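You operate a simulated robot arm through the tools that you are given. There is no shell and no other tool. Be economical: measure what you need, move in short steps, check, and stop when the job is done.

You run a simulated robot arm. Do the job below in one go: nothing can be reset, and whatever is moved stays where it is left.

## Task
Put things in order on the top of the workbench. At the end: the blue plug stands where the black plug stood; the teal pad is on the orange pot; the yellow screwdriver stands where the blue plug stood; the black plug stands where the teal pad stood; whatever was shut is shut again. Leave all else as you found it, and nothing knocked over.

The check looks at the end state, three seconds after you hand in, the way a careful person would. Anything else that was tipped, shoved, dropped, spilled or broken makes it a failure.

## Robot
A 7-joint arm with a two-finger parallel gripper, fixed in place. Base frame: the origin is at the foot of the arm, x ahead of it, y to its left, z up; the work surface is at about z = 0. Lengths are in mm, angles in rad, forces in N, time in s.
With the tool pointing down near the work surface it reaches from about 240 to 620 mm from the base axis. Its first joint turns from -1.152 to 1.152 rad. Payload 2.6 kg.
The TCP is the grasp point between the finger pads, 30 mm short of the fingertips. In the tool frame z runs along the fingers and y along their closing line. Largest opening 94 mm; finger width 28, thickness 10; the body of the gripper, 50 by 96 mm, starts 55 mm behind the TCP.
Orientation is that of the tool frame in the base frame, as [roll, pitch, yaw] about the fixed x, y, z axes, in that order (R = Rz(yaw) Ry(pitch) Rx(roll)). With the fingers straight down and closing along the base's y, the tool's x points along the base's -x, its y along +y and its z along -z.

## Interface
- The arm moves only by the tool drive_tool. Its argument "rows" is a list of rows, each a list of 7 numbers: the finger opening in mm, from 0 to 94, then the shift along the base's x, y, z in mm, then the turn, a rotation vector about the base's x, y, z in rad. In form: [[claw, tx, ty, tz, rx, ry, rz], ...]. A call has 1 to 12 rows; each row shifts and turns the commanded pose from where the row before left it. A row lasts 0.2 s, in which the tool goes at most 50 mm and 0.15 rad; a call with a longer step from one row to the next is refused whole, and so is a gripper value outside its range. A pose out of reach is approached as far as the arm can. The call stops where the force on the tool passes 40 N (or 10 N more than at its start, if that is more) or the arm is blocked; 0.2 s more then pass. The fingers move at their own pace (about 72 mm/s each) and stop on an object; they squeeze with about 37 N. The grip force told is the motor's: it shows also when the fingers shut on nothing. Time passes only in rows, and 0.2 s behind the last, so rows that do not move let the fingers close. It gives the time, the measured TCP pose, the force on the tool (base axes), the opening and the grip force at its end, in the units of the frame above (readings bear some noise), with the torque about the TCP (base axes, N m) and any sound that the robot's microphone picked up, and new pictures: "show" is both (left out), scene, wrist or none.
- Cameras (640 x 400 px; columns grow to the right, rows downward): "scene" is fixed at [40.4, 420.1, 591.1]; the picture's right is [-0.83, -0.55, 0.00], its down [-0.24, 0.37, -0.90] and it looks along [0.49, -0.75, -0.44] (base axes); focal length 366 px, centre (320, 200). "wrist" rides on the gripper at [76, 14, -102] in the tool frame; the picture's right is [-0.18, 0.98, 0.00], its down [-0.75, -0.14, -0.64] and it looks along [-0.63, -0.12, 0.77] (tool axes); focal length 243 px, centre (320, 200). There is no depth. A picture from a camera that has moved, and an enlarged one, comes with that camera's place and axes in the base frame and with its lens. The place of the scene camera against the robot may be out by one fixed shift of up to 18 mm in any direction.
- inspect(camera, box): a new picture of the part [left, top, right, bottom] of that camera's present view, enlarged. No time passes.
- job_done(): hands the job in; it is judged then, once.

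Work in short steps. Places have to be worked out from the pictures, the camera data and where the tool is seen: move nearer, look again, correct. Check each grasp and each placing, and mend what went wrong. You have 120 turns and 200 pictures in all, those below and enlarged ones among them. Open the gripper and draw the arm clear of the work before you hand the job in, unless the task says otherwise; then end with one line.

The tools are called after ">>>" as name(argument=value, ...) on one line, values as JSON. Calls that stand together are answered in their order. drive_tool: Moves the arm, as the interface text tells. Its arguments: {"type":"object","properties":{"rows":{"type":"array","items":{"type":"array","items":{"type":"number"}}},"show":{"type":"string","enum":["both","scene","wrist","none"]}},"required":["rows"]} The other tools are called the same way: inspect (camera, box) takes an enlarged picture of a part of a camera's view; job_done () hands the job in.

At the start:

```text
t: 0.0
ee_pos: [394.0, -116.3, 279.4]
ee_rot: [3.141, 0.0, 3.141]
force: [0.3, -0.4, 0.0]
wrist_torque: [0.0, -0.02, 0.0]
width: 94.0
finger_force: 0.2
```

scene: 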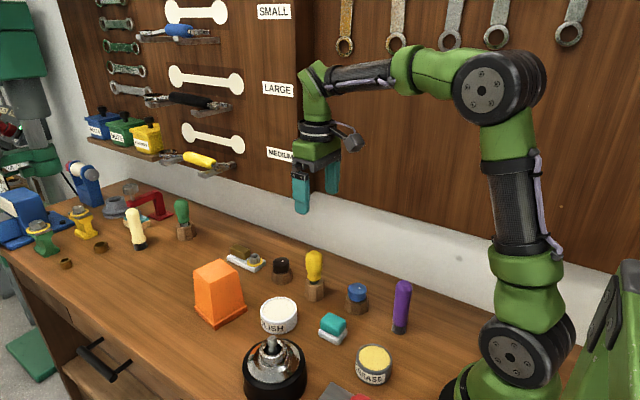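
wrist: 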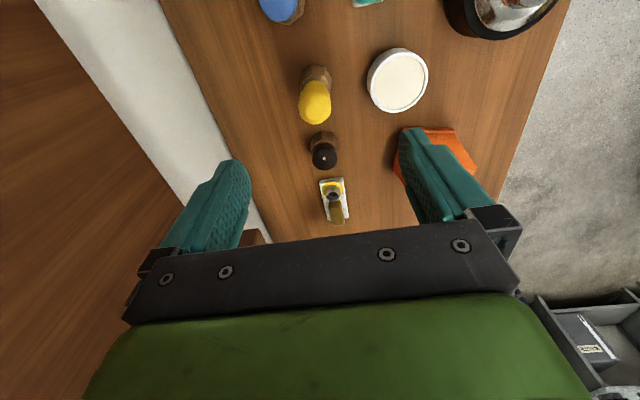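

I'll start by enlarging the scene around the objects to be moved.

>>> inspect(camera="scene", box=[180, 220, 440, 400])

>>> inspect(camera="wrist", box=[220, 0, 580, 225])

```text
2.22 times, centred on (310, 310) of scene
camera zoom: at [40.4, 420.1, 591.1], right [-0.83, -0.55, 0.0], down [-0.24, 0.37, -0.9], along [0.49, -0.75, -0.44], focal length 814 px, centre (342, -44)
```

zoom: 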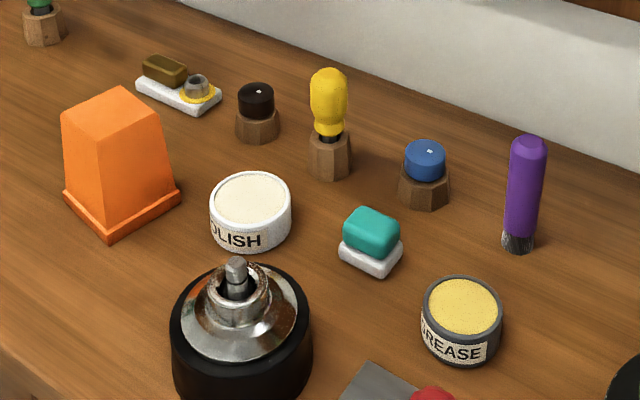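

```text
1.78 times, centred on (400, 112) of wrist
camera zoom: at [317.3, -101.4, 380.8], right [0.18, 0.98, 0.0], down [0.75, -0.14, 0.64], along [0.63, -0.12, -0.77], focal length 431 px, centre (178, 356)
```

zoom: 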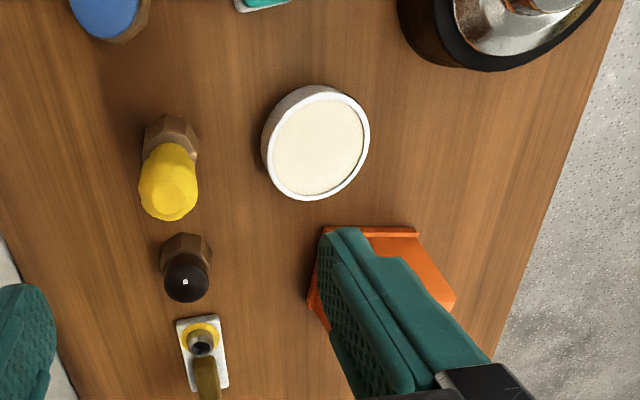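

The wrist camera sees the yellow screwdriver near (399,-120), black plug near (502,-128), blue near (320,-143). I draw back along -x for a view of blue and teal.

>>> drive_tool(rows=[[94, -45, 10, 0, 0, 0, 0], [94, -45, 10, 0, 0, 0, 0], [94, 0, 0, 0, 0, 0, 0]])

>>> inspect(camera="wrist", box=[200, 0, 440, 150])

```text
t: 0.8
ee_pos: [304.2, -98.1, 279.2]
ee_rot: [-3.14, 0.002, 3.141]
force: [0.7, -0.4, -0.5]
wrist_torque: [0.02, 0.0, 0.03]
width: 93.9
finger_force: 0.1
camera wrist: at [227.0, -83.3, 381.3], right [0.19, 0.98, 0.0], down [0.75, -0.14, 0.64], along [0.63, -0.12, -0.77], focal length 243 px, centre (320, 200)
```

scene: 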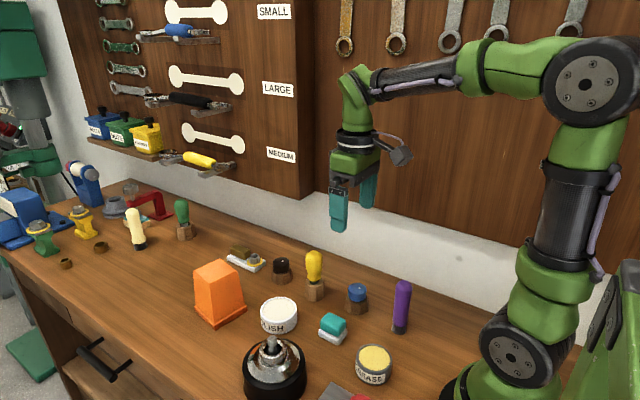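
wrist: 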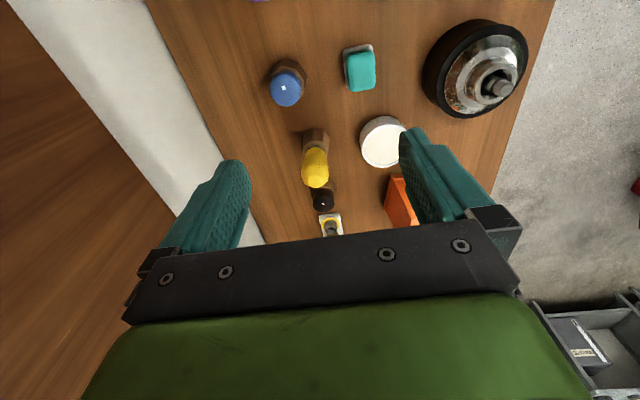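

```text
2.67 times, centred on (320, 75) of wrist
camera zoom: at [227.0, -83.3, 381.3], right [0.19, 0.98, 0.0], down [0.75, -0.14, 0.64], along [0.63, -0.12, -0.77], focal length 647 px, centre (320, 533)
```

zoom: 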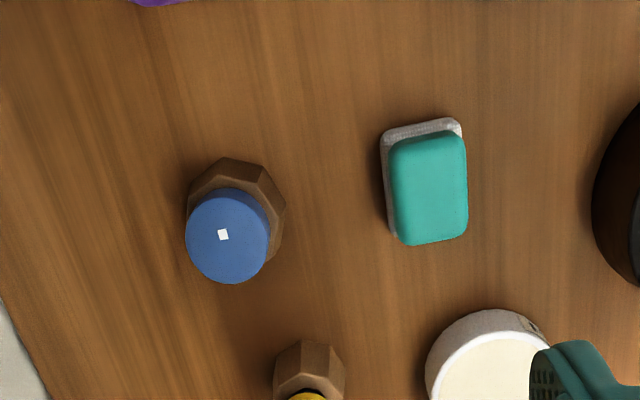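

Next I zoom into the plugs and the screwdrivers to tell whether the wooden hexes are part of them or separate holders.

>>> inspect(camera="scene", box=[260, 235, 420, 345])

>>> inspect(camera="scene", box=[20, 170, 220, 290])

```text
3.64 times, centred on (340, 290) of scene
camera zoom: at [40.3, 420.1, 591.1], right [-0.83, -0.55, 0.0], down [-0.24, 0.37, -0.9], along [0.49, -0.75, -0.44], focal length 1333 px, centre (247, -127)
```

zoom: 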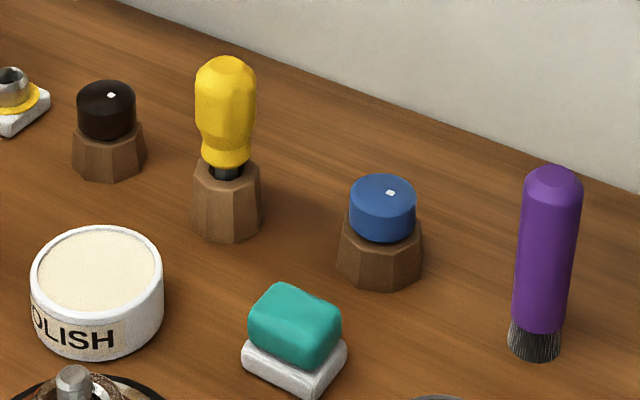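

```text
3.20 times, centred on (120, 230) of scene
camera zoom: at [40.3, 420.1, 591.1], right [-0.83, -0.55, 0.0], down [-0.24, 0.37, -0.9], along [0.49, -0.75, -0.44], focal length 1173 px, centre (960, 104)
```

zoom: 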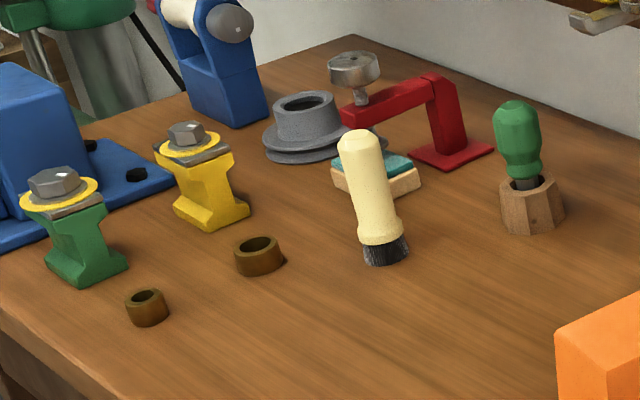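

The octagonal bases look like part of each item, so I'll grip low. The pad sits around (311,-45), top about z=35, aligned with the base axes; I move above it at about z=110 and check.

>>> drive_tool(rows=[[80, 3, 26, -40, 0, 0, 0], [80, 4, 27, -40, 0, 0, 0], [80, 0, 0, -45, 0, 0, 0], [80, 0, 0, -45, 0, 0, 0], [80, 0, 0, 0, 0, 0, 0]])

>>> inspect(camera="wrist", box=[160, 0, 480, 200])

```text
t: 2.0
ee_pos: [310.2, -40.8, 104.8]
ee_rot: [-3.141, 0.001, 3.14]
force: [0.0, -0.3, 0.5]
wrist_torque: [0.0, -0.02, 0.0]
width: 79.9
finger_force: 0.0
camera wrist: at [234.9, -26.2, 207.7], right [0.19, 0.98, 0.0], down [0.75, -0.14, 0.64], along [0.63, -0.12, -0.77], focal length 243 px, centre (320, 200)
```

scene: 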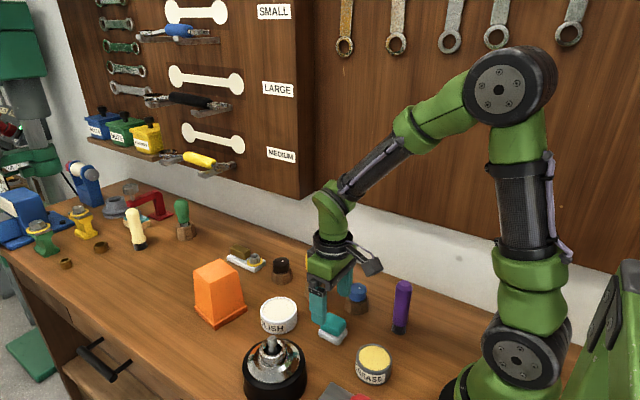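
wrist: 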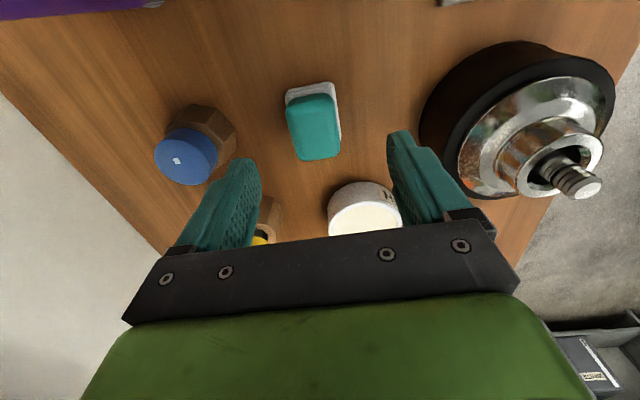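

```text
2.00 times, centred on (320, 100) of wrist
camera zoom: at [234.9, -26.2, 207.7], right [0.19, 0.98, 0.0], down [0.75, -0.14, 0.64], along [0.63, -0.12, -0.77], focal length 485 px, centre (320, 400)
```

zoom: 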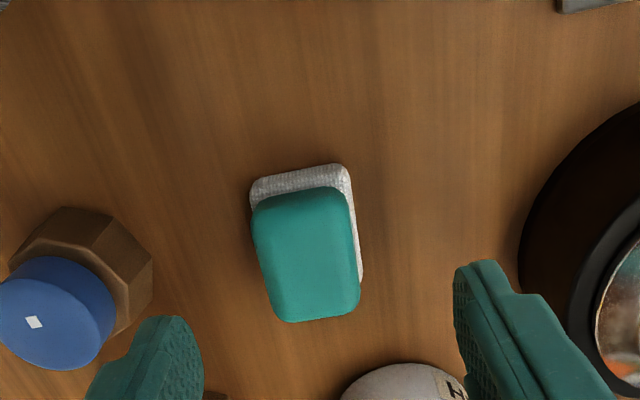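

Pad centre reads about (309,-45), 37 wide in y. I correct slightly and descend to about z=45.

>>> drive_tool(rows=[[70, -1, -3, -20, 0, 0, 0], [70, 0, 0, -20, 0, 0, 0], [70, 0, 0, -15, 0, 0, 0], [70, 0, 0, 0, 0, 0, 0]])

```text
t: 3.0
ee_pos: [309.7, -44.6, 54.0]
ee_rot: [3.141, 0.0, 3.139]
force: [-0.2, -0.8, 0.4]
wrist_torque: [-0.01, -0.03, 0.01]
width: 70.1
finger_force: 0.1
camera wrist: at [234.1, -29.0, 156.6], right [0.19, 0.98, 0.0], down [0.75, -0.14, 0.64], along [0.63, -0.12, -0.77], focal length 243 px, centre (320, 200)
```

scene: 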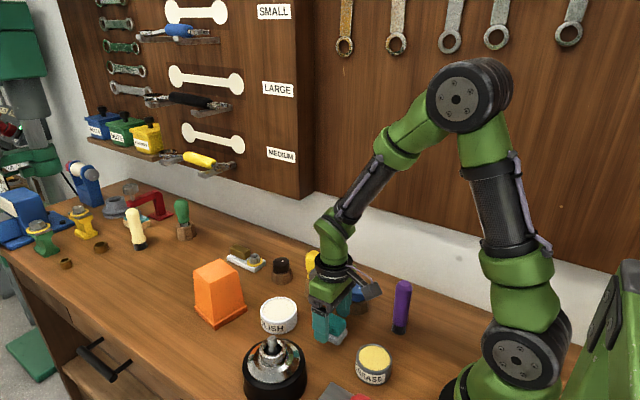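
wrist: 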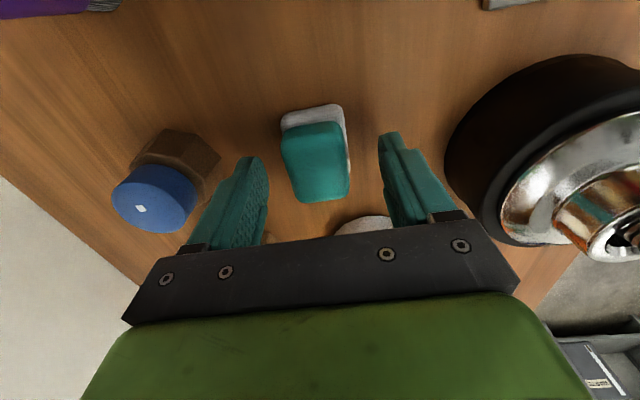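

The pad is centred between the fingers. I go down to z≈35 and close.

>>> drive_tool(rows=[[70, 0, 0, -10, 0, 0, 0], [70, 0, 0, -9, 0, 0, 0], [70, 0, 0, 0, 0, 0, 0], [20, 0, 0, 0, 0, 0, 0], [20, 0, 0, 0, 0, 0, 0], [20, 0, 0, 0, 0, 0, 0]])

```text
t: 4.4
ee_pos: [309.3, -45.3, 36.8]
ee_rot: [-3.141, 0.0, 3.14]
force: [0.1, 0.2, 0.2]
wrist_torque: [0.0, 0.04, -0.02]
width: 40.6
finger_force: 37.4
camera wrist: at [233.1, -30.1, 137.7], right [0.18, 0.98, 0.0], down [0.75, -0.14, 0.64], along [0.63, -0.12, -0.77], focal length 243 px, centre (320, 200)
```

scene: 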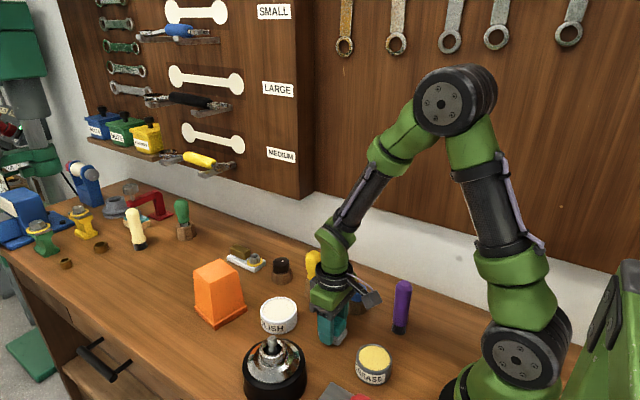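
wrist: 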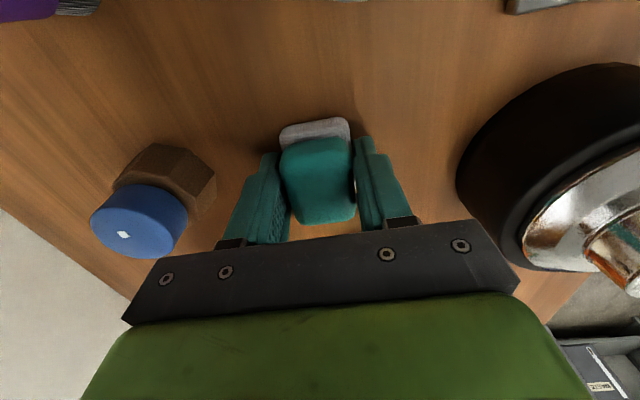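

The pad is gripped (width 40.6). I lift it and carry it toward the pot at a height clear of everything.

>>> drive_tool(rows=[[20, 0, 0, 40, 0, 0, 0], [20, 0, 0, 45, 0, 0, 0], [20, 0, 0, 45, 0, 0, 0], [20, 0, 0, 45, 0, 0, 0], [20, 40, 15, 10, 0, 0, 0], [20, 40, 15, 0, 0, 0, 0], [20, 40, 15, 0, 0, 0, 0], [20, 40, 15, 0, 0, 0, 0], [20, 40, 15, 0, 0, 0, 0], [20, 0, 0, 0, 0, 0, 0]])

>>> inspect(camera="wrist", box=[200, 0, 520, 200])

```text
t: 6.6
ee_pos: [507.0, 27.5, 221.8]
ee_rot: [-3.141, -0.002, 3.14]
force: [-0.1, 0.2, -0.3]
wrist_torque: [-0.02, 0.0, 0.01]
width: 40.8
finger_force: 37.2
camera wrist: at [431.1, 41.5, 323.5], right [0.19, 0.98, 0.0], down [0.75, -0.14, 0.64], along [0.63, -0.12, -0.77], focal length 243 px, centre (320, 200)
```

scene: 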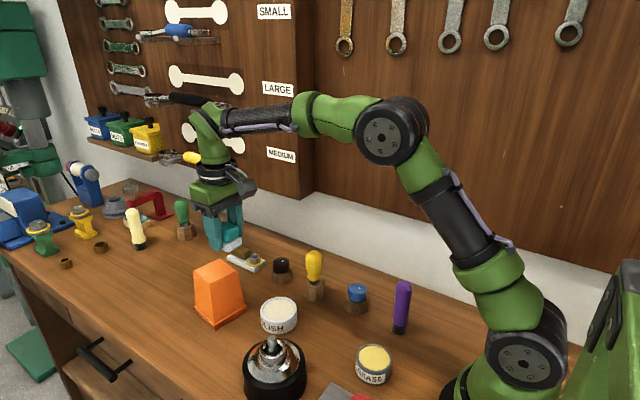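
wrist: 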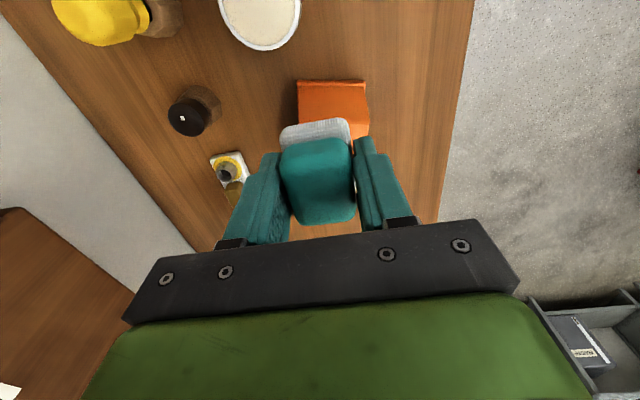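

```text
2.00 times, centred on (360, 100) of wrist
camera zoom: at [431.1, 41.5, 323.5], right [0.19, 0.98, 0.0], down [0.75, -0.14, 0.64], along [0.63, -0.12, -0.77], focal length 485 px, centre (240, 400)
```

zoom: 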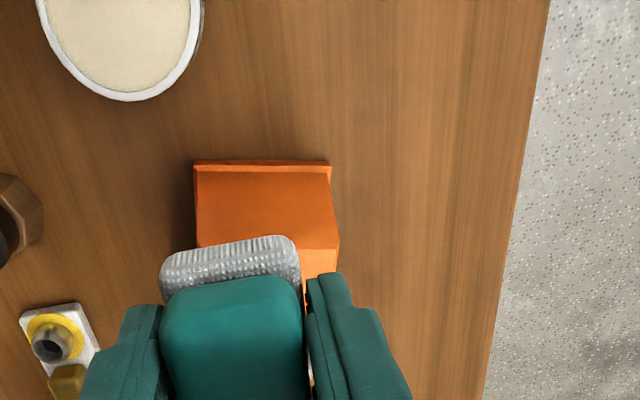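

The pot appears to be about 110 mm tall, centred near (551,30) and turned about -0.2 rad. I sidestep in y and rise slightly to see its whole top beside the fingers.

>>> drive_tool(rows=[[20, 10, -35, 10, 0, 0, 0], [20, 10, -35, 10, 0, 0, 0], [20, 10, -25, 0, 0, 0, 0], [20, 0, 0, 0, 0, 0, 0], [20, 0, 0, 0, 0, 0, 0]], show="none")

>>> inspect(camera="wrist", box=[320, 30, 560, 180])

>>> inspect(camera="scene", box=[140, 200, 300, 340])

```text
t: 7.8
ee_pos: [537.8, -66.5, 240.4]
ee_rot: [-3.141, 0.0, -3.141]
force: [0.0, 0.1, -0.1]
wrist_torque: [0.02, 0.02, 0.0]
width: 40.7
finger_force: 37.0
```

```text
2.67 times, centred on (440, 105) of wrist
camera zoom: at [462.4, -51.8, 343.2], right [0.18, 0.98, 0.0], down [0.75, -0.14, 0.64], along [0.63, -0.12, -0.77], focal length 647 px, centre (0, 453)
```

zoom: 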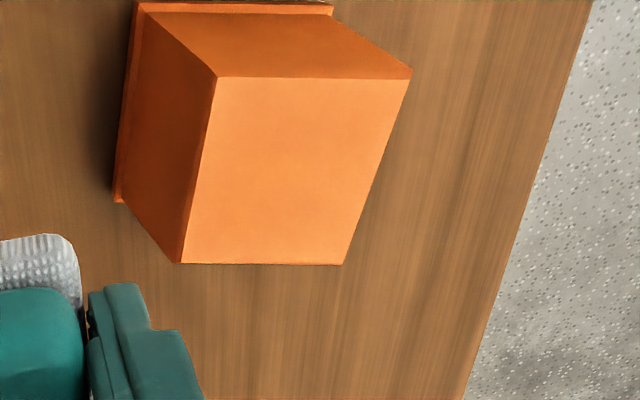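

```text
2.86 times, centred on (220, 270) of scene
camera zoom: at [40.4, 420.1, 591.1], right [-0.83, -0.55, 0.0], down [-0.24, 0.37, -0.9], along [0.49, -0.75, -0.44], focal length 1047 px, centre (606, 0)
```

zoom: 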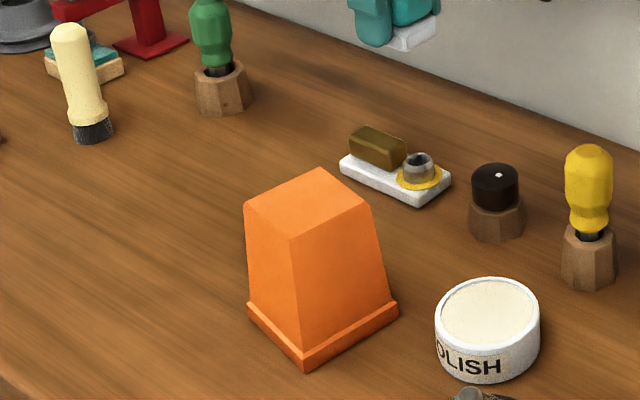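

Top corners give a 64 mm square top, centre (554,34), height about 100–105, turned -0.18. I move over it, turn to match, and descend to z≈160 (pad bottom about 20 above).

>>> drive_tool(rows=[[20, 4, 26, 0, 0, 0, -0.06], [20, 4, 25, 0, 0, 0, -0.06], [20, 4, 25, 0, 0, 0, -0.06], [20, 3, 25, 0, 0, 0, 0], [20, 0, 0, -40, 0, 0, 0], [20, 0, 0, -35, 0, 0, 0], [20, 0, 0, 0, 0, 0, 0], [20, 0, 0, 0, 0, 0, 0]])

>>> inspect(camera="scene", box=[140, 190, 300, 340])

>>> inspect(camera="wrist", box=[220, 40, 460, 240])

```text
t: 9.6
ee_pos: [556.6, 35.1, 164.6]
ee_rot: [-3.141, 0.0, 2.96]
force: [-0.1, 0.1, -0.9]
wrist_torque: [0.04, -0.01, 0.01]
width: 40.4
finger_force: 37.0
camera wrist: at [484.5, 63.5, 267.4], right [0.36, 0.93, 0.0], down [0.72, -0.27, 0.64], along [0.6, -0.23, -0.77], focal length 243 px, centre (320, 200)
```

scene: 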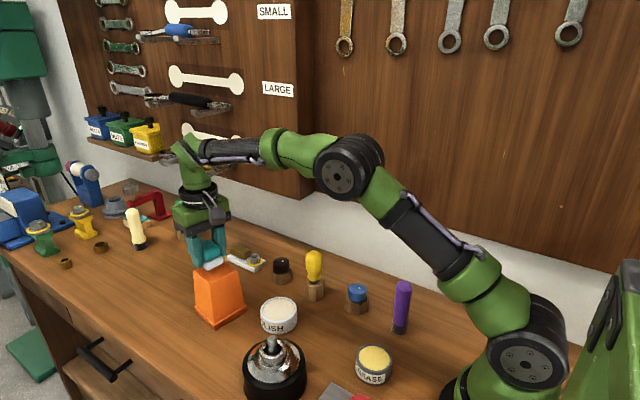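
wrist: 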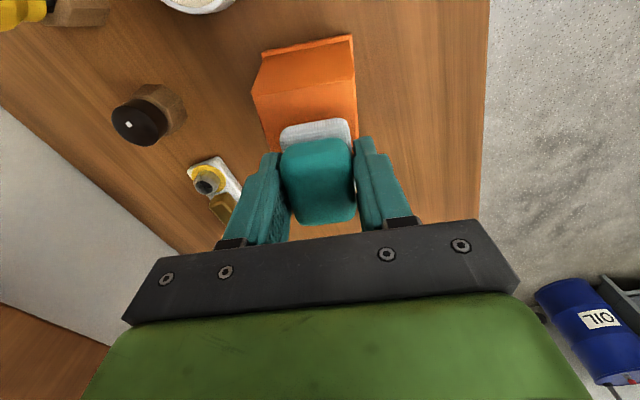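

```text
2.67 times, centred on (220, 265) of scene
camera zoom: at [40.4, 420.1, 591.1], right [-0.83, -0.55, 0.0], down [-0.24, 0.37, -0.9], along [0.49, -0.75, -0.44], focal length 977 px, centre (587, 27)
```

zoom: 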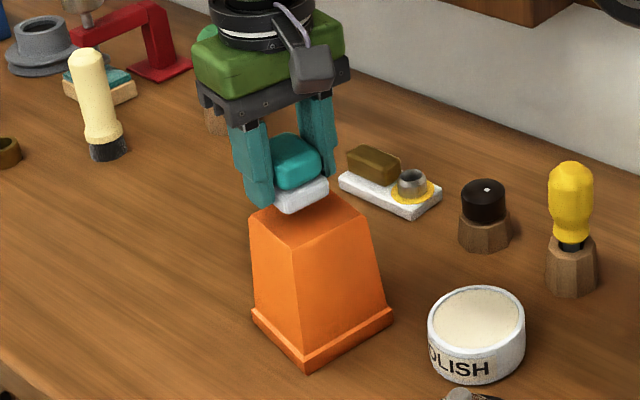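

```text
2.00 times, centred on (340, 140) of wrist
camera zoom: at [484.5, 63.5, 267.4], right [0.36, 0.93, 0.0], down [0.72, -0.27, 0.64], along [0.6, -0.23, -0.77], focal length 485 px, centre (280, 320)
```

zoom: 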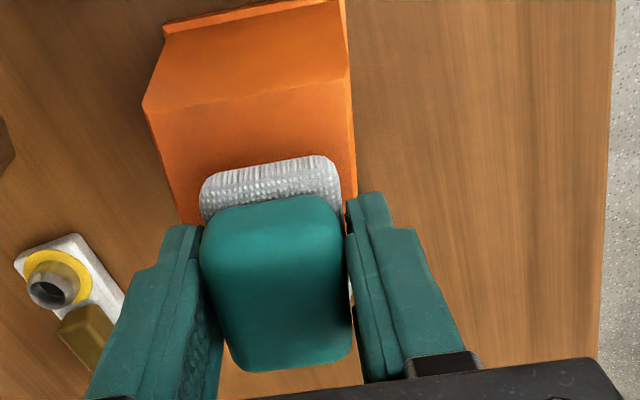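

The pad is centred laterally over the top. I lower in small steps watching the force.

>>> drive_tool(rows=[[20, -1, 0, -8, 0, 0, 0], [20, 0, 0, -6, 0, 0, 0], [20, 0, 0, 0, 0, 0, 0]], show="none")

>>> inspect(camera="scene", box=[170, 220, 270, 290])

```text
t: 10.4
ee_pos: [553.5, 33.6, 152.8]
ee_rot: [3.141, -0.001, 2.96]
force: [0.5, -0.3, -0.4]
wrist_torque: [0.01, -0.02, -0.03]
width: 40.7
finger_force: 37.4
```

```text
5.71 times, centred on (220, 255) of scene
camera zoom: at [40.4, 420.1, 591.1], right [-0.83, -0.55, 0.0], down [-0.24, 0.37, -0.9], along [0.49, -0.75, -0.44], focal length 2094 px, centre (891, -114)
```

zoom: 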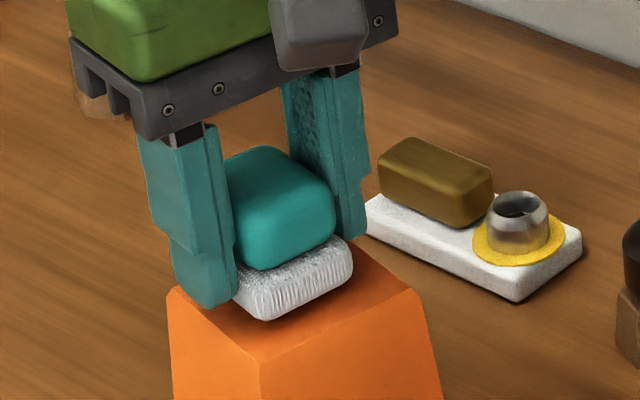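

Still about 10 mm above the top; I lower in 3 mm steps.

>>> drive_tool(rows=[[20, 0, 0, -3, 0, 0, 0], [20, 0, 0, -3, 0, 0, 0], [20, 0, 0, -2, 0, 0, 0], [20, 0, 0, 0, 0, 0, 0]], show="none")

>>> inspect(camera="scene", box=[170, 220, 270, 290])

```text
t: 11.4
ee_pos: [554.0, 35.5, 147.2]
ee_rot: [3.137, 0.008, 2.961]
force: [-4.2, 0.8, 32.2]
wrist_torque: [0.07, 0.66, 0.0]
width: 40.5
finger_force: 37.0
```

```text
5.71 times, centred on (220, 255) of scene
camera zoom: at [40.1, 420.1, 591.1], right [-0.83, -0.55, 0.0], down [-0.24, 0.37, -0.9], along [0.49, -0.75, -0.44], focal length 2094 px, centre (891, -114)
```

zoom: 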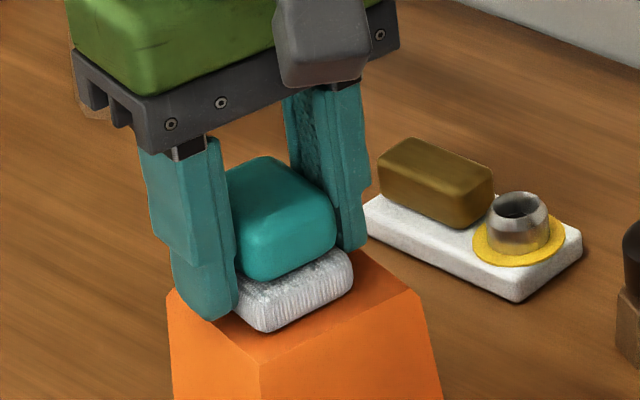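

Contact with the pot top. I relieve the pressure by 3 mm and open.

>>> drive_tool(rows=[[20, 0, 0, 3, 0, 0, 0], [20, 0, 0, 0, 0, 0, 0], [50, 0, 0, 0, 0, 0, 0], [60, 0, 0, 0, 0, 0, 0], [60, 0, 0, 0, 0, 0, 0]], show="none")

>>> inspect(camera="scene", box=[170, 220, 270, 290])

```text
t: 12.6
ee_pos: [552.8, 33.8, 145.6]
ee_rot: [3.139, 0.0, 2.961]
force: [-0.7, 0.2, 0.3]
wrist_torque: [0.0, 0.01, -0.02]
width: 60.2
finger_force: 0.1
```

```text
5.71 times, centred on (220, 255) of scene
camera zoom: at [40.4, 420.1, 591.1], right [-0.83, -0.55, 0.0], down [-0.24, 0.37, -0.9], along [0.49, -0.75, -0.44], focal length 2094 px, centre (891, -114)
```

zoom: 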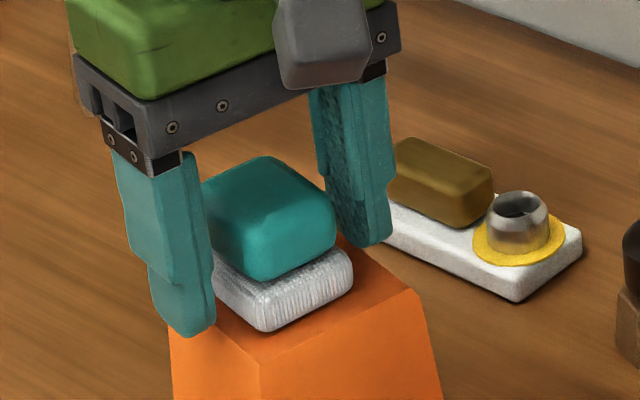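

The pad rests on the pot. I rise straight up, turn back, and move over toward the black plug with a view of it.

>>> drive_tool(rows=[[60, 0, 0, 30, 0, 0, 0], [60, 0, 0, 45, 0, 0, 0], [60, 0, 0, 30, 0, 0, 0.06], [80, -10, -40, 0, 0, 0, 0.06], [80, -15, -40, 0, 0, 0, 0.06], [80, -15, -40, -10, 0, 0, 0], [80, -10, -40, -10, 0, 0, 0], [80, 0, 0, 0, 0, 0, 0]])

>>> inspect(camera="scene", box=[140, 200, 300, 340])

>>> inspect(camera="wrist", box=[200, 0, 440, 150])

```text
t: 14.4
ee_pos: [503.4, -126.3, 227.4]
ee_rot: [3.141, 0.0, -3.141]
force: [-0.2, 0.9, -1.2]
wrist_torque: [-0.01, 0.0, 0.04]
width: 80.1
finger_force: 0.1
camera wrist: at [427.3, -112.7, 329.7], right [0.18, 0.98, 0.0], down [0.75, -0.14, 0.64], along [0.63, -0.12, -0.77], focal length 243 px, centre (320, 200)
```

scene: 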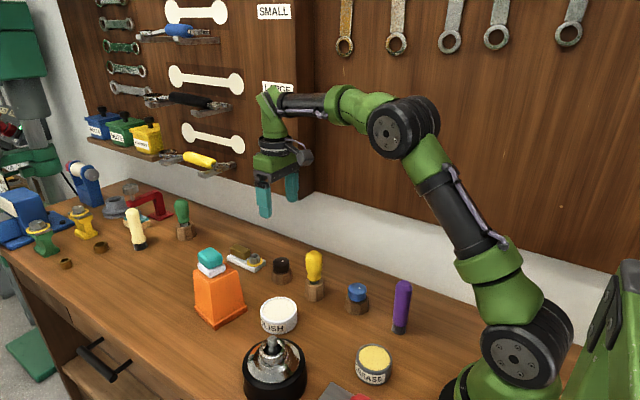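
wrist: 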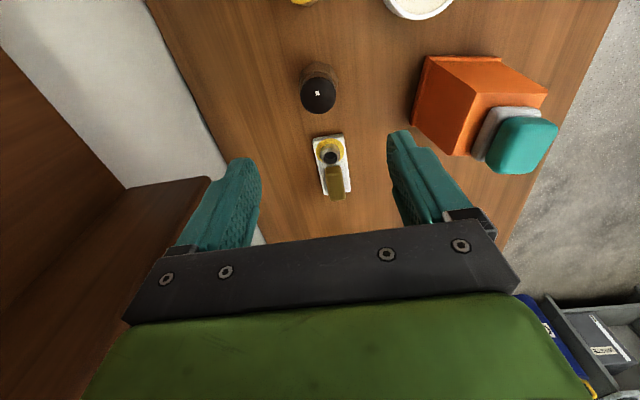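

```text
2.86 times, centred on (220, 270) of scene
camera zoom: at [40.4, 420.1, 591.1], right [-0.83, -0.55, 0.0], down [-0.24, 0.37, -0.9], along [0.49, -0.75, -0.44], focal length 1047 px, centre (606, 0)
```

zoom: 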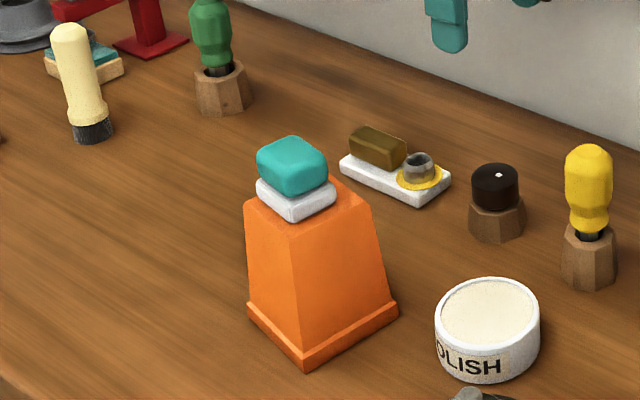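

```text
2.67 times, centred on (320, 75) of wrist
camera zoom: at [427.3, -112.7, 329.7], right [0.18, 0.98, 0.0], down [0.75, -0.14, 0.64], along [0.63, -0.12, -0.77], focal length 647 px, centre (320, 533)
```

zoom: 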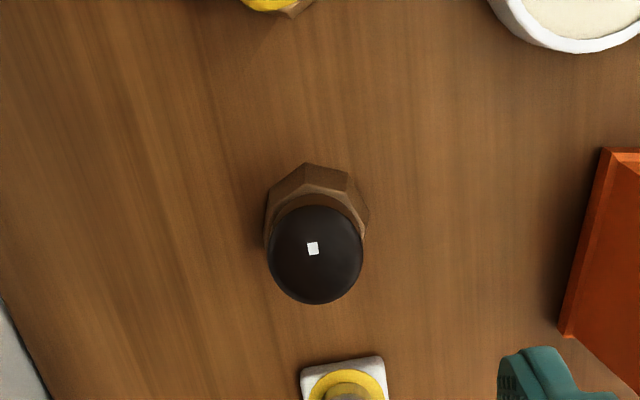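

Pad sits well on the pot. Black plug reads at about (506,-130), base ~48 mm wide; I descend over it to z≈100 to check.

>>> drive_tool(rows=[[85, 1, -2, -40, 0, 0, 0], [85, 1, -2, -45, 0, 0, 0], [85, 0, 0, -40, 0, 0, 0], [85, 0, 0, 0, 0, 0, 0]], show="none")

>>> inspect(camera="wrist", box=[160, 0, 480, 200])

```text
t: 15.4
ee_pos: [505.1, -132.7, 106.1]
ee_rot: [3.141, -0.002, 3.141]
force: [0.3, 0.8, 0.3]
wrist_torque: [-0.02, 0.03, -0.02]
width: 85.1
finger_force: 0.0
```

```text
2.00 times, centred on (320, 100) of wrist
camera zoom: at [428.2, -117.6, 208.2], right [0.19, 0.98, 0.0], down [0.75, -0.14, 0.64], along [0.63, -0.12, -0.77], focal length 485 px, centre (320, 400)
```

zoom: 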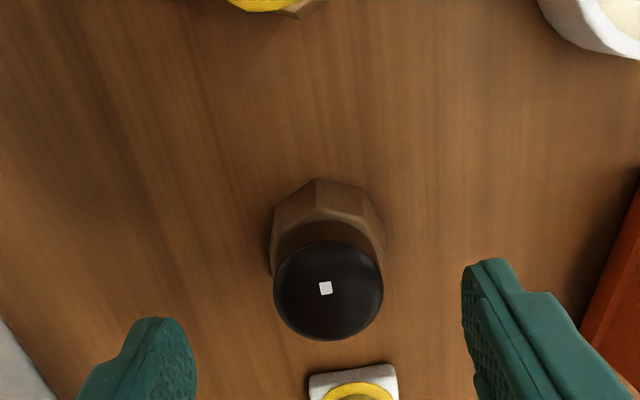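

Black plug centre reads (507,-130). I go down to z≈36 and grip.

>>> drive_tool(rows=[[85, 2, 2, -25, 0, 0, 0], [85, 0, 0, -25, 0, 0, 0], [85, 0, 0, -16, 0, 0, 0], [85, 0, 0, 0, 0, 0, 0], [35, 0, 0, 0, 0, 0, 0], [25, 0, 0, 0, 0, 0, 0], [25, 0, 0, 0, 0, 0, 0]])

>>> inspect(camera="scene", box=[220, 220, 340, 310])

```text
t: 17.0
ee_pos: [506.1, -128.8, 40.7]
ee_rot: [-3.136, 0.003, 3.141]
force: [9.6, -17.2, -10.5]
wrist_torque: [0.19, -0.21, 0.12]
width: 45.6
finger_force: 45.0
camera wrist: at [429.9, -114.9, 142.7], right [0.19, 0.98, 0.0], down [0.75, -0.14, 0.64], along [0.63, -0.12, -0.77], focal length 243 px, centre (320, 200)
```

scene: 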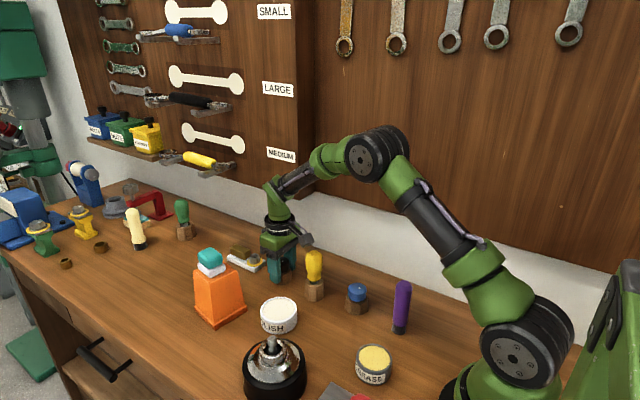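
wrist: 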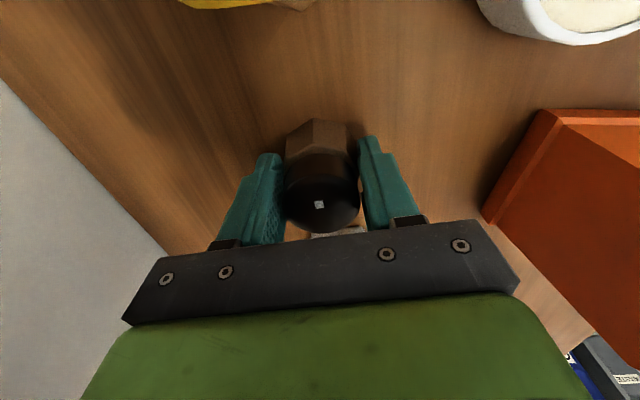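

```text
4.44 times, centred on (280, 265) of scene
camera zoom: at [40.5, 420.1, 591.1], right [-0.83, -0.55, 0.0], down [-0.24, 0.37, -0.9], along [0.49, -0.75, -0.44], focal length 1629 px, centre (498, -89)
```

zoom: 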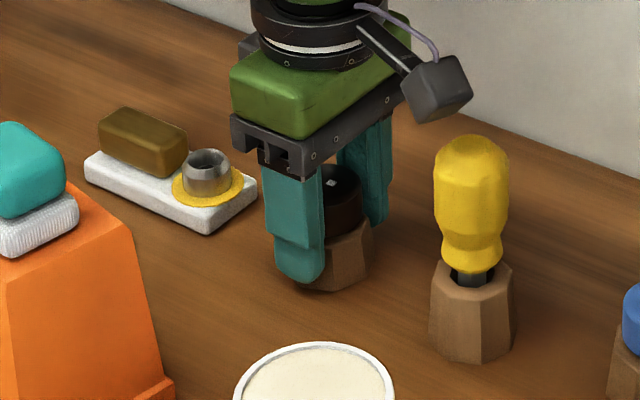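

The tool reads some side force with the grip; I wait a moment to see whether it settles before any lift.

>>> drive_tool(rows=[[25, 0, 0, 0, 0, 0, 0], [25, 0, 0, 0, 0, 0, 0], [25, 0, 0, 0, 0, 0, 0]], show="none")

>>> inspect(camera="wrist", box=[220, 80, 420, 260])

```text
t: 17.8
ee_pos: [505.6, -130.0, 40.1]
ee_rot: [-3.136, 0.0, 3.139]
force: [12.6, -24.1, -14.8]
wrist_torque: [0.35, -0.22, -0.01]
width: 45.6
finger_force: 44.9
```

```text
2.22 times, centred on (320, 170) of wrist
camera zoom: at [429.9, -114.8, 142.6], right [0.19, 0.98, -0.01], down [0.75, -0.14, 0.64], along [0.63, -0.12, -0.77], focal length 539 px, centre (320, 267)
```

zoom: 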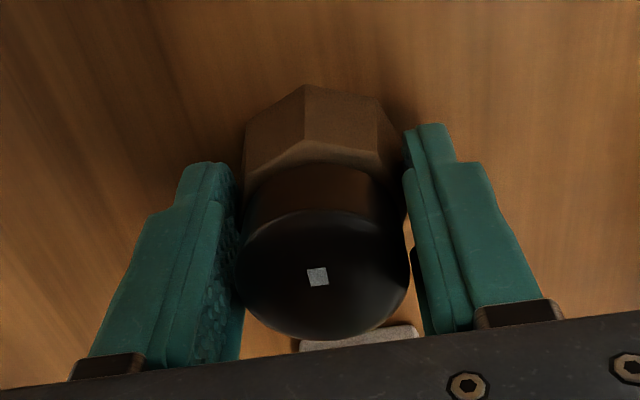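

The force grew to ~27 N sideways without the plug sliding, so the wooden base may be fixed or heavy. I test with a 4 mm lift.

>>> drive_tool(rows=[[25, 0, -1, 2, 0, 0, 0], [25, 0, -1, 2, 0, 0, 0], [25, 0, 0, 0, 0, 0, 0]], show="none")

>>> inspect(camera="scene", box=[240, 235, 320, 300])

```text
t: 18.3
ee_pos: [505.8, -130.6, 40.0]
ee_rot: [-3.138, 0.002, -3.142]
force: [2.3, -0.9, -3.5]
wrist_torque: [0.55, 0.07, 0.06]
width: 45.5
finger_force: 44.8
stopped in row 2: the force on the tool passed its limit (the readings are from after the stop); the commanded pose is now the measured one
```

```text
6.15 times, centred on (280, 268) of scene
camera zoom: at [40.3, 420.1, 591.1], right [-0.83, -0.55, 0.0], down [-0.24, 0.37, -0.9], along [0.49, -0.75, -0.44], focal length 2256 px, centre (566, -215)
```

zoom: 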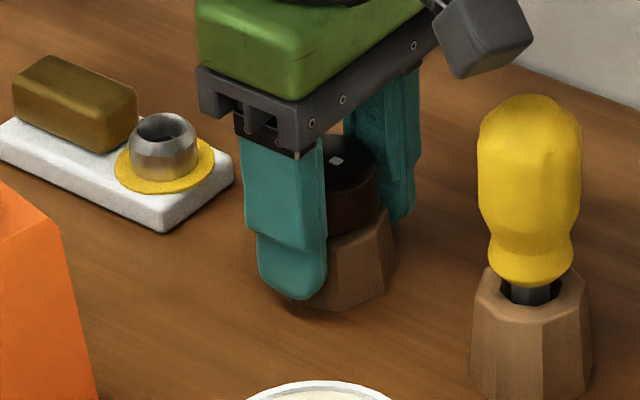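

The wooden base is fixed to the bench, so the plugs are the caps seated in it. I release, rise so the fingertips are just above the wood, and grip the black cap.

>>> drive_tool(rows=[[70, 0, 0, 0, 0, 0, 0], [70, 0, 0, 0, 0, 0, 0], [70, 0, 0, 14, 0, 0, 0], [70, 0, 0, 13, 0, 0, 0], [70, 0, 0, 0, 0, 0, 0]], show="none")

>>> inspect(camera="scene", box=[240, 235, 320, 300])

>>> inspect(camera="wrist", box=[220, 60, 420, 240])

```text
t: 19.5
ee_pos: [506.3, -130.2, 66.3]
ee_rot: [-3.139, 0.003, -3.142]
force: [0.0, 0.1, -0.2]
wrist_torque: [0.03, 0.0, -0.02]
width: 70.1
finger_force: 0.0
```

```text
6.15 times, centred on (280, 268) of scene
camera zoom: at [40.4, 420.1, 591.1], right [-0.83, -0.55, 0.0], down [-0.24, 0.37, -0.9], along [0.49, -0.75, -0.44], focal length 2256 px, centre (566, -215)
```

zoom: 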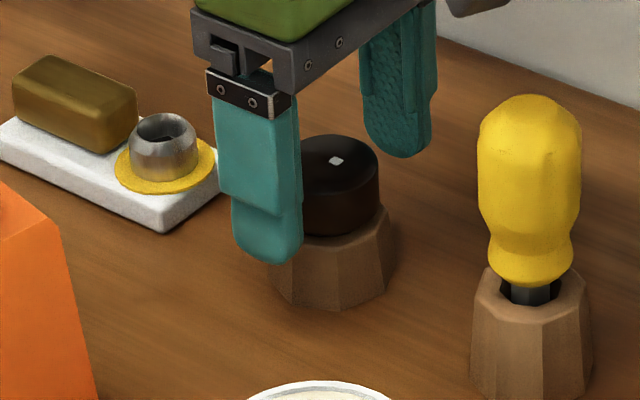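

```text
2.22 times, centred on (320, 150) of wrist
camera zoom: at [429.6, -114.9, 168.0], right [0.18, 0.98, 0.0], down [0.75, -0.14, 0.64], along [0.63, -0.12, -0.77], focal length 539 px, centre (320, 311)
```

zoom: 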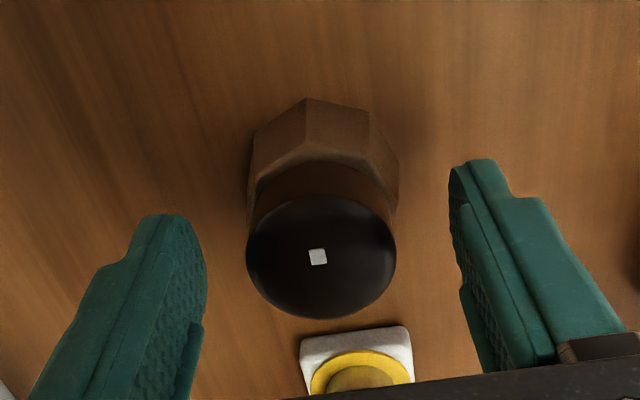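

Fingertips are just above the wood, round the cap. I close on the cap.

>>> drive_tool(rows=[[30, 0, 0, 0, 0, 0, 0], [20, 0, 0, 0, 0, 0, 0], [20, 0, 0, 0, 0, 0, 0]], show="none")

```text
t: 20.3
ee_pos: [505.2, -128.9, 65.7]
ee_rot: [-3.139, 0.002, -3.14]
force: [0.1, 0.0, 0.3]
wrist_torque: [-0.01, 0.01, -0.02]
width: 37.9
finger_force: 37.1
```

Gripped at 37.9 mm with no side force. I lift gently 10 mm and look.

>>> drive_tool(rows=[[20, 0, 0, 3, 0, 0, 0], [20, 0, 0, 3, 0, 0, 0], [20, 0, 0, 4, 0, 0, 0], [20, 0, 0, 0, 0, 0, 0]], show="none")

>>> inspect(camera="scene", box=[240, 225, 320, 300])

```text
t: 21.3
ee_pos: [506.6, -129.0, 78.2]
ee_rot: [-3.139, 0.002, -3.14]
force: [0.5, -0.6, -0.2]
wrist_torque: [0.05, -0.01, 0.0]
width: 38.3
finger_force: 37.1
```

```text
5.33 times, centred on (280, 262) of scene
camera zoom: at [40.4, 420.1, 591.1], right [-0.83, -0.55, 0.0], down [-0.24, 0.37, -0.9], along [0.49, -0.75, -0.44], focal length 1955 px, centre (533, -133)
```

zoom: 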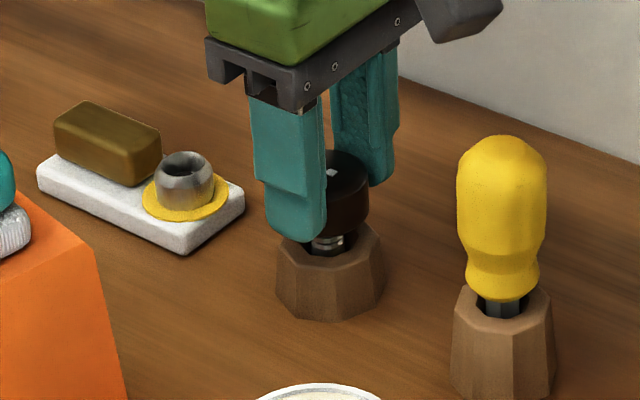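

The cap comes out freely with a metal stem below. I lift it fully to see the stem.

>>> drive_tool(rows=[[20, 0, 0, 15, 0, 0, 0], [20, 0, 0, 25, 0, 0, 0], [20, 0, 0, 40, 0, 0, 0], [20, 0, 0, 40, 0, 0, 0], [20, 0, 0, 0, 0, 0, 0]], show="wrist")

>>> inspect(camera="scene", box=[230, 170, 330, 300])

>>> inspect(camera="wrist", box=[220, 0, 420, 200])

```text
t: 22.5
ee_pos: [506.6, -131.1, 198.2]
ee_rot: [-3.139, 0.002, 3.14]
force: [0.9, -0.8, -1.1]
wrist_torque: [-0.02, 0.03, 0.02]
width: 38.4
finger_force: 37.0
camera wrist: at [429.9, -116.7, 300.3], right [0.18, 0.98, 0.0], down [0.75, -0.14, 0.64], along [0.63, -0.12, -0.77], focal length 243 px, centre (320, 200)
```

wrist: 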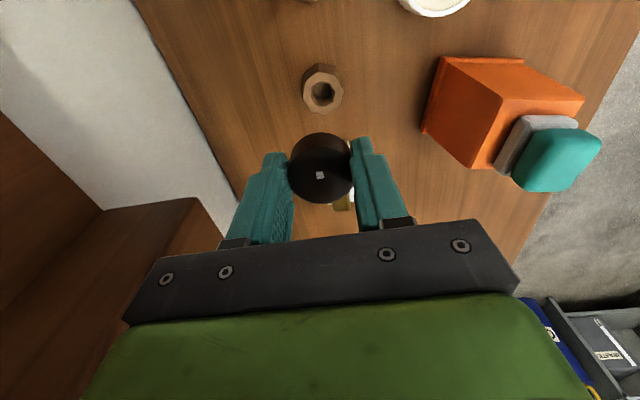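

```text
3.08 times, centred on (280, 235) of scene
camera zoom: at [40.4, 420.1, 591.1], right [-0.83, -0.55, 0.0], down [-0.24, 0.37, -0.9], along [0.49, -0.75, -0.44], focal length 1128 px, centre (443, 92)
```

zoom: 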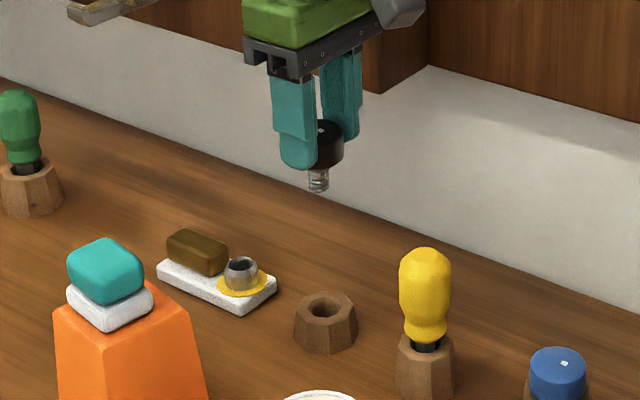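

```text
2.00 times, centred on (320, 100) of wrist
camera zoom: at [429.9, -116.7, 300.3], right [0.18, 0.98, 0.0], down [0.75, -0.14, 0.64], along [0.63, -0.12, -0.77], focal length 485 px, centre (320, 400)
```

zoom: 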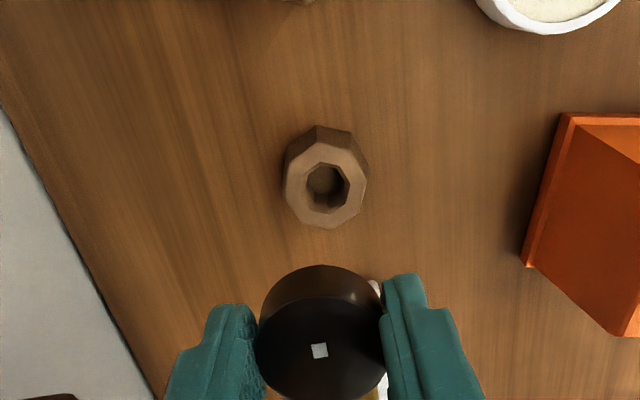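

The plug is a cap with a short metal stem; its holder has an open hole at about (508,-129.5). I carry the black plug to the teal pad's spot (309,-45), first sideways, then back.

>>> drive_tool(rows=[[20, 0, 43, 10, 0, 0, 0], [20, 0, 43, 0, 0, 0, 0], [20, -40, 0, 0, 0, 0, 0], [20, -40, 0, 0, 0, 0, 0], [20, -40, 0, 0, 0, 0, 0], [20, -40, 0, 0, 0, 0, 0], [20, -38, 0, 0, 0, 0, 0], [20, 0, 0, -40, 0, 0, 0], [20, 0, 0, -40, 0, 0, 0], [20, 0, 0, -30, 0, 0, 0], [20, 0, 0, 0, 0, 0, 0]])

>>> inspect(camera="scene", box=[280, 250, 400, 370])

```text
t: 24.9
ee_pos: [309.3, -46.6, 96.3]
ee_rot: [-3.138, 0.002, -3.141]
force: [0.3, 0.4, -0.7]
wrist_torque: [-0.01, -0.01, -0.02]
width: 38.3
finger_force: 36.5
camera wrist: at [232.9, -30.4, 197.9], right [0.18, 0.98, 0.0], down [0.75, -0.14, 0.64], along [0.63, -0.12, -0.77], focal length 243 px, centre (320, 200)
```

scene: 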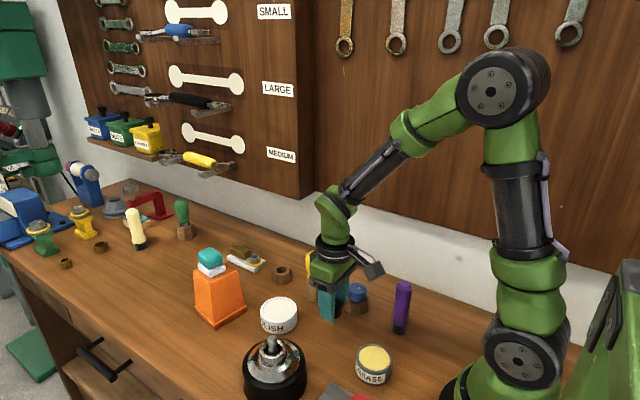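
wrist: 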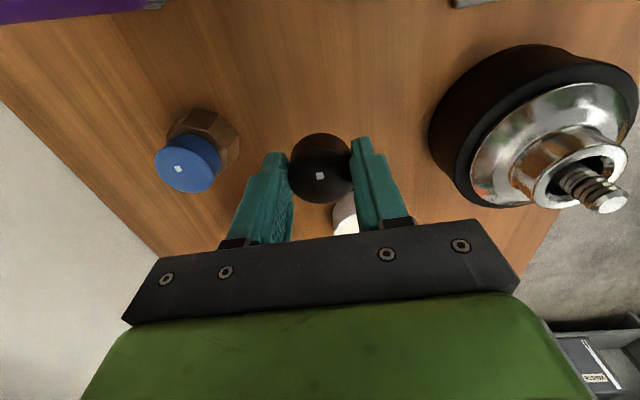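

```text
3.33 times, centred on (340, 310) of scene
camera zoom: at [40.4, 420.1, 591.1], right [-0.83, -0.55, 0.0], down [-0.24, 0.37, -0.9], along [0.49, -0.75, -0.44], focal length 1222 px, centre (253, -167)
```

zoom: 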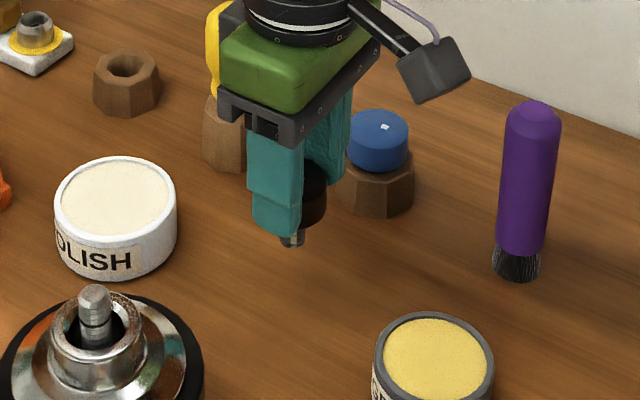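

Spot is clear and plain table. I lower slowly to feel the stem touch.

>>> drive_tool(rows=[[20, -1, 1, -12, 0, 0, 0], [20, 0, 0, -8, 0, 0, 0], [20, 0, 0, -5, 0, 0, 0], [20, 0, 0, -3, 0, 0, 0], [20, 0, 0, 0, 0, 0, 0]], show="none")

>>> inspect(camera="scene", box=[290, 270, 380, 350])

```text
t: 26.1
ee_pos: [307.7, -43.1, 71.0]
ee_rot: [-3.139, 0.002, -3.141]
force: [-0.5, -0.2, -1.3]
wrist_torque: [-0.01, 0.0, 0.01]
width: 37.7
finger_force: 37.4
```

```text
5.00 times, centred on (335, 310) of scene
camera zoom: at [40.4, 420.1, 591.1], right [-0.83, -0.55, 0.0], down [-0.24, 0.37, -0.9], along [0.49, -0.75, -0.44], focal length 1833 px, centre (245, -350)
```

zoom: 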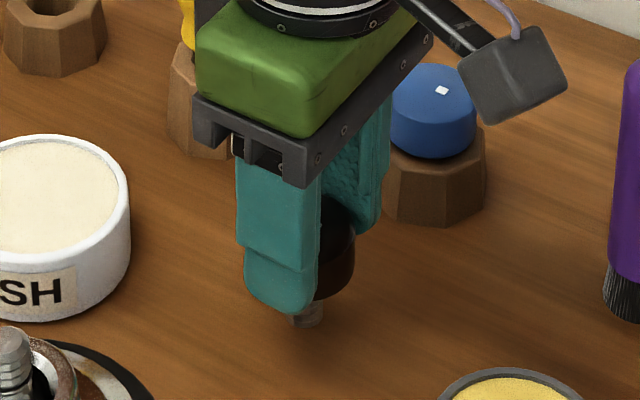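

Still free at 69–71. Lower further in 2 mm steps.

>>> drive_tool(rows=[[20, 0, 0, -2, 0, 0, 0], [20, 0, 0, -2, 0, 0, 0], [20, 0, 0, -2, 0, 0, 0], [20, 0, 0, 0, 0, 0, 0]], show="none")

>>> inspect(camera="scene", box=[310, 290, 370, 350])

```text
t: 27.1
ee_pos: [308.0, -43.1, 62.1]
ee_rot: [-3.137, 0.001, -3.141]
force: [-0.7, 1.7, -1.3]
wrist_torque: [0.01, -0.03, 0.0]
width: 38.1
finger_force: 37.1
```

```text
6.67 times, centred on (340, 320) of scene
camera zoom: at [40.4, 420.1, 591.1], right [-0.83, -0.55, 0.0], down [-0.24, 0.37, -0.9], along [0.49, -0.75, -0.44], focal length 2443 px, centre (187, -600)
```

zoom: 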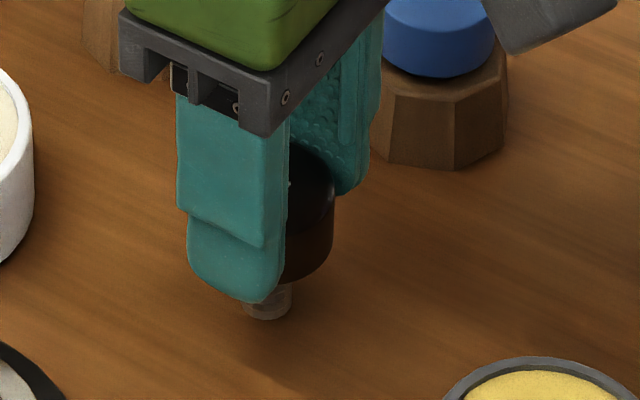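

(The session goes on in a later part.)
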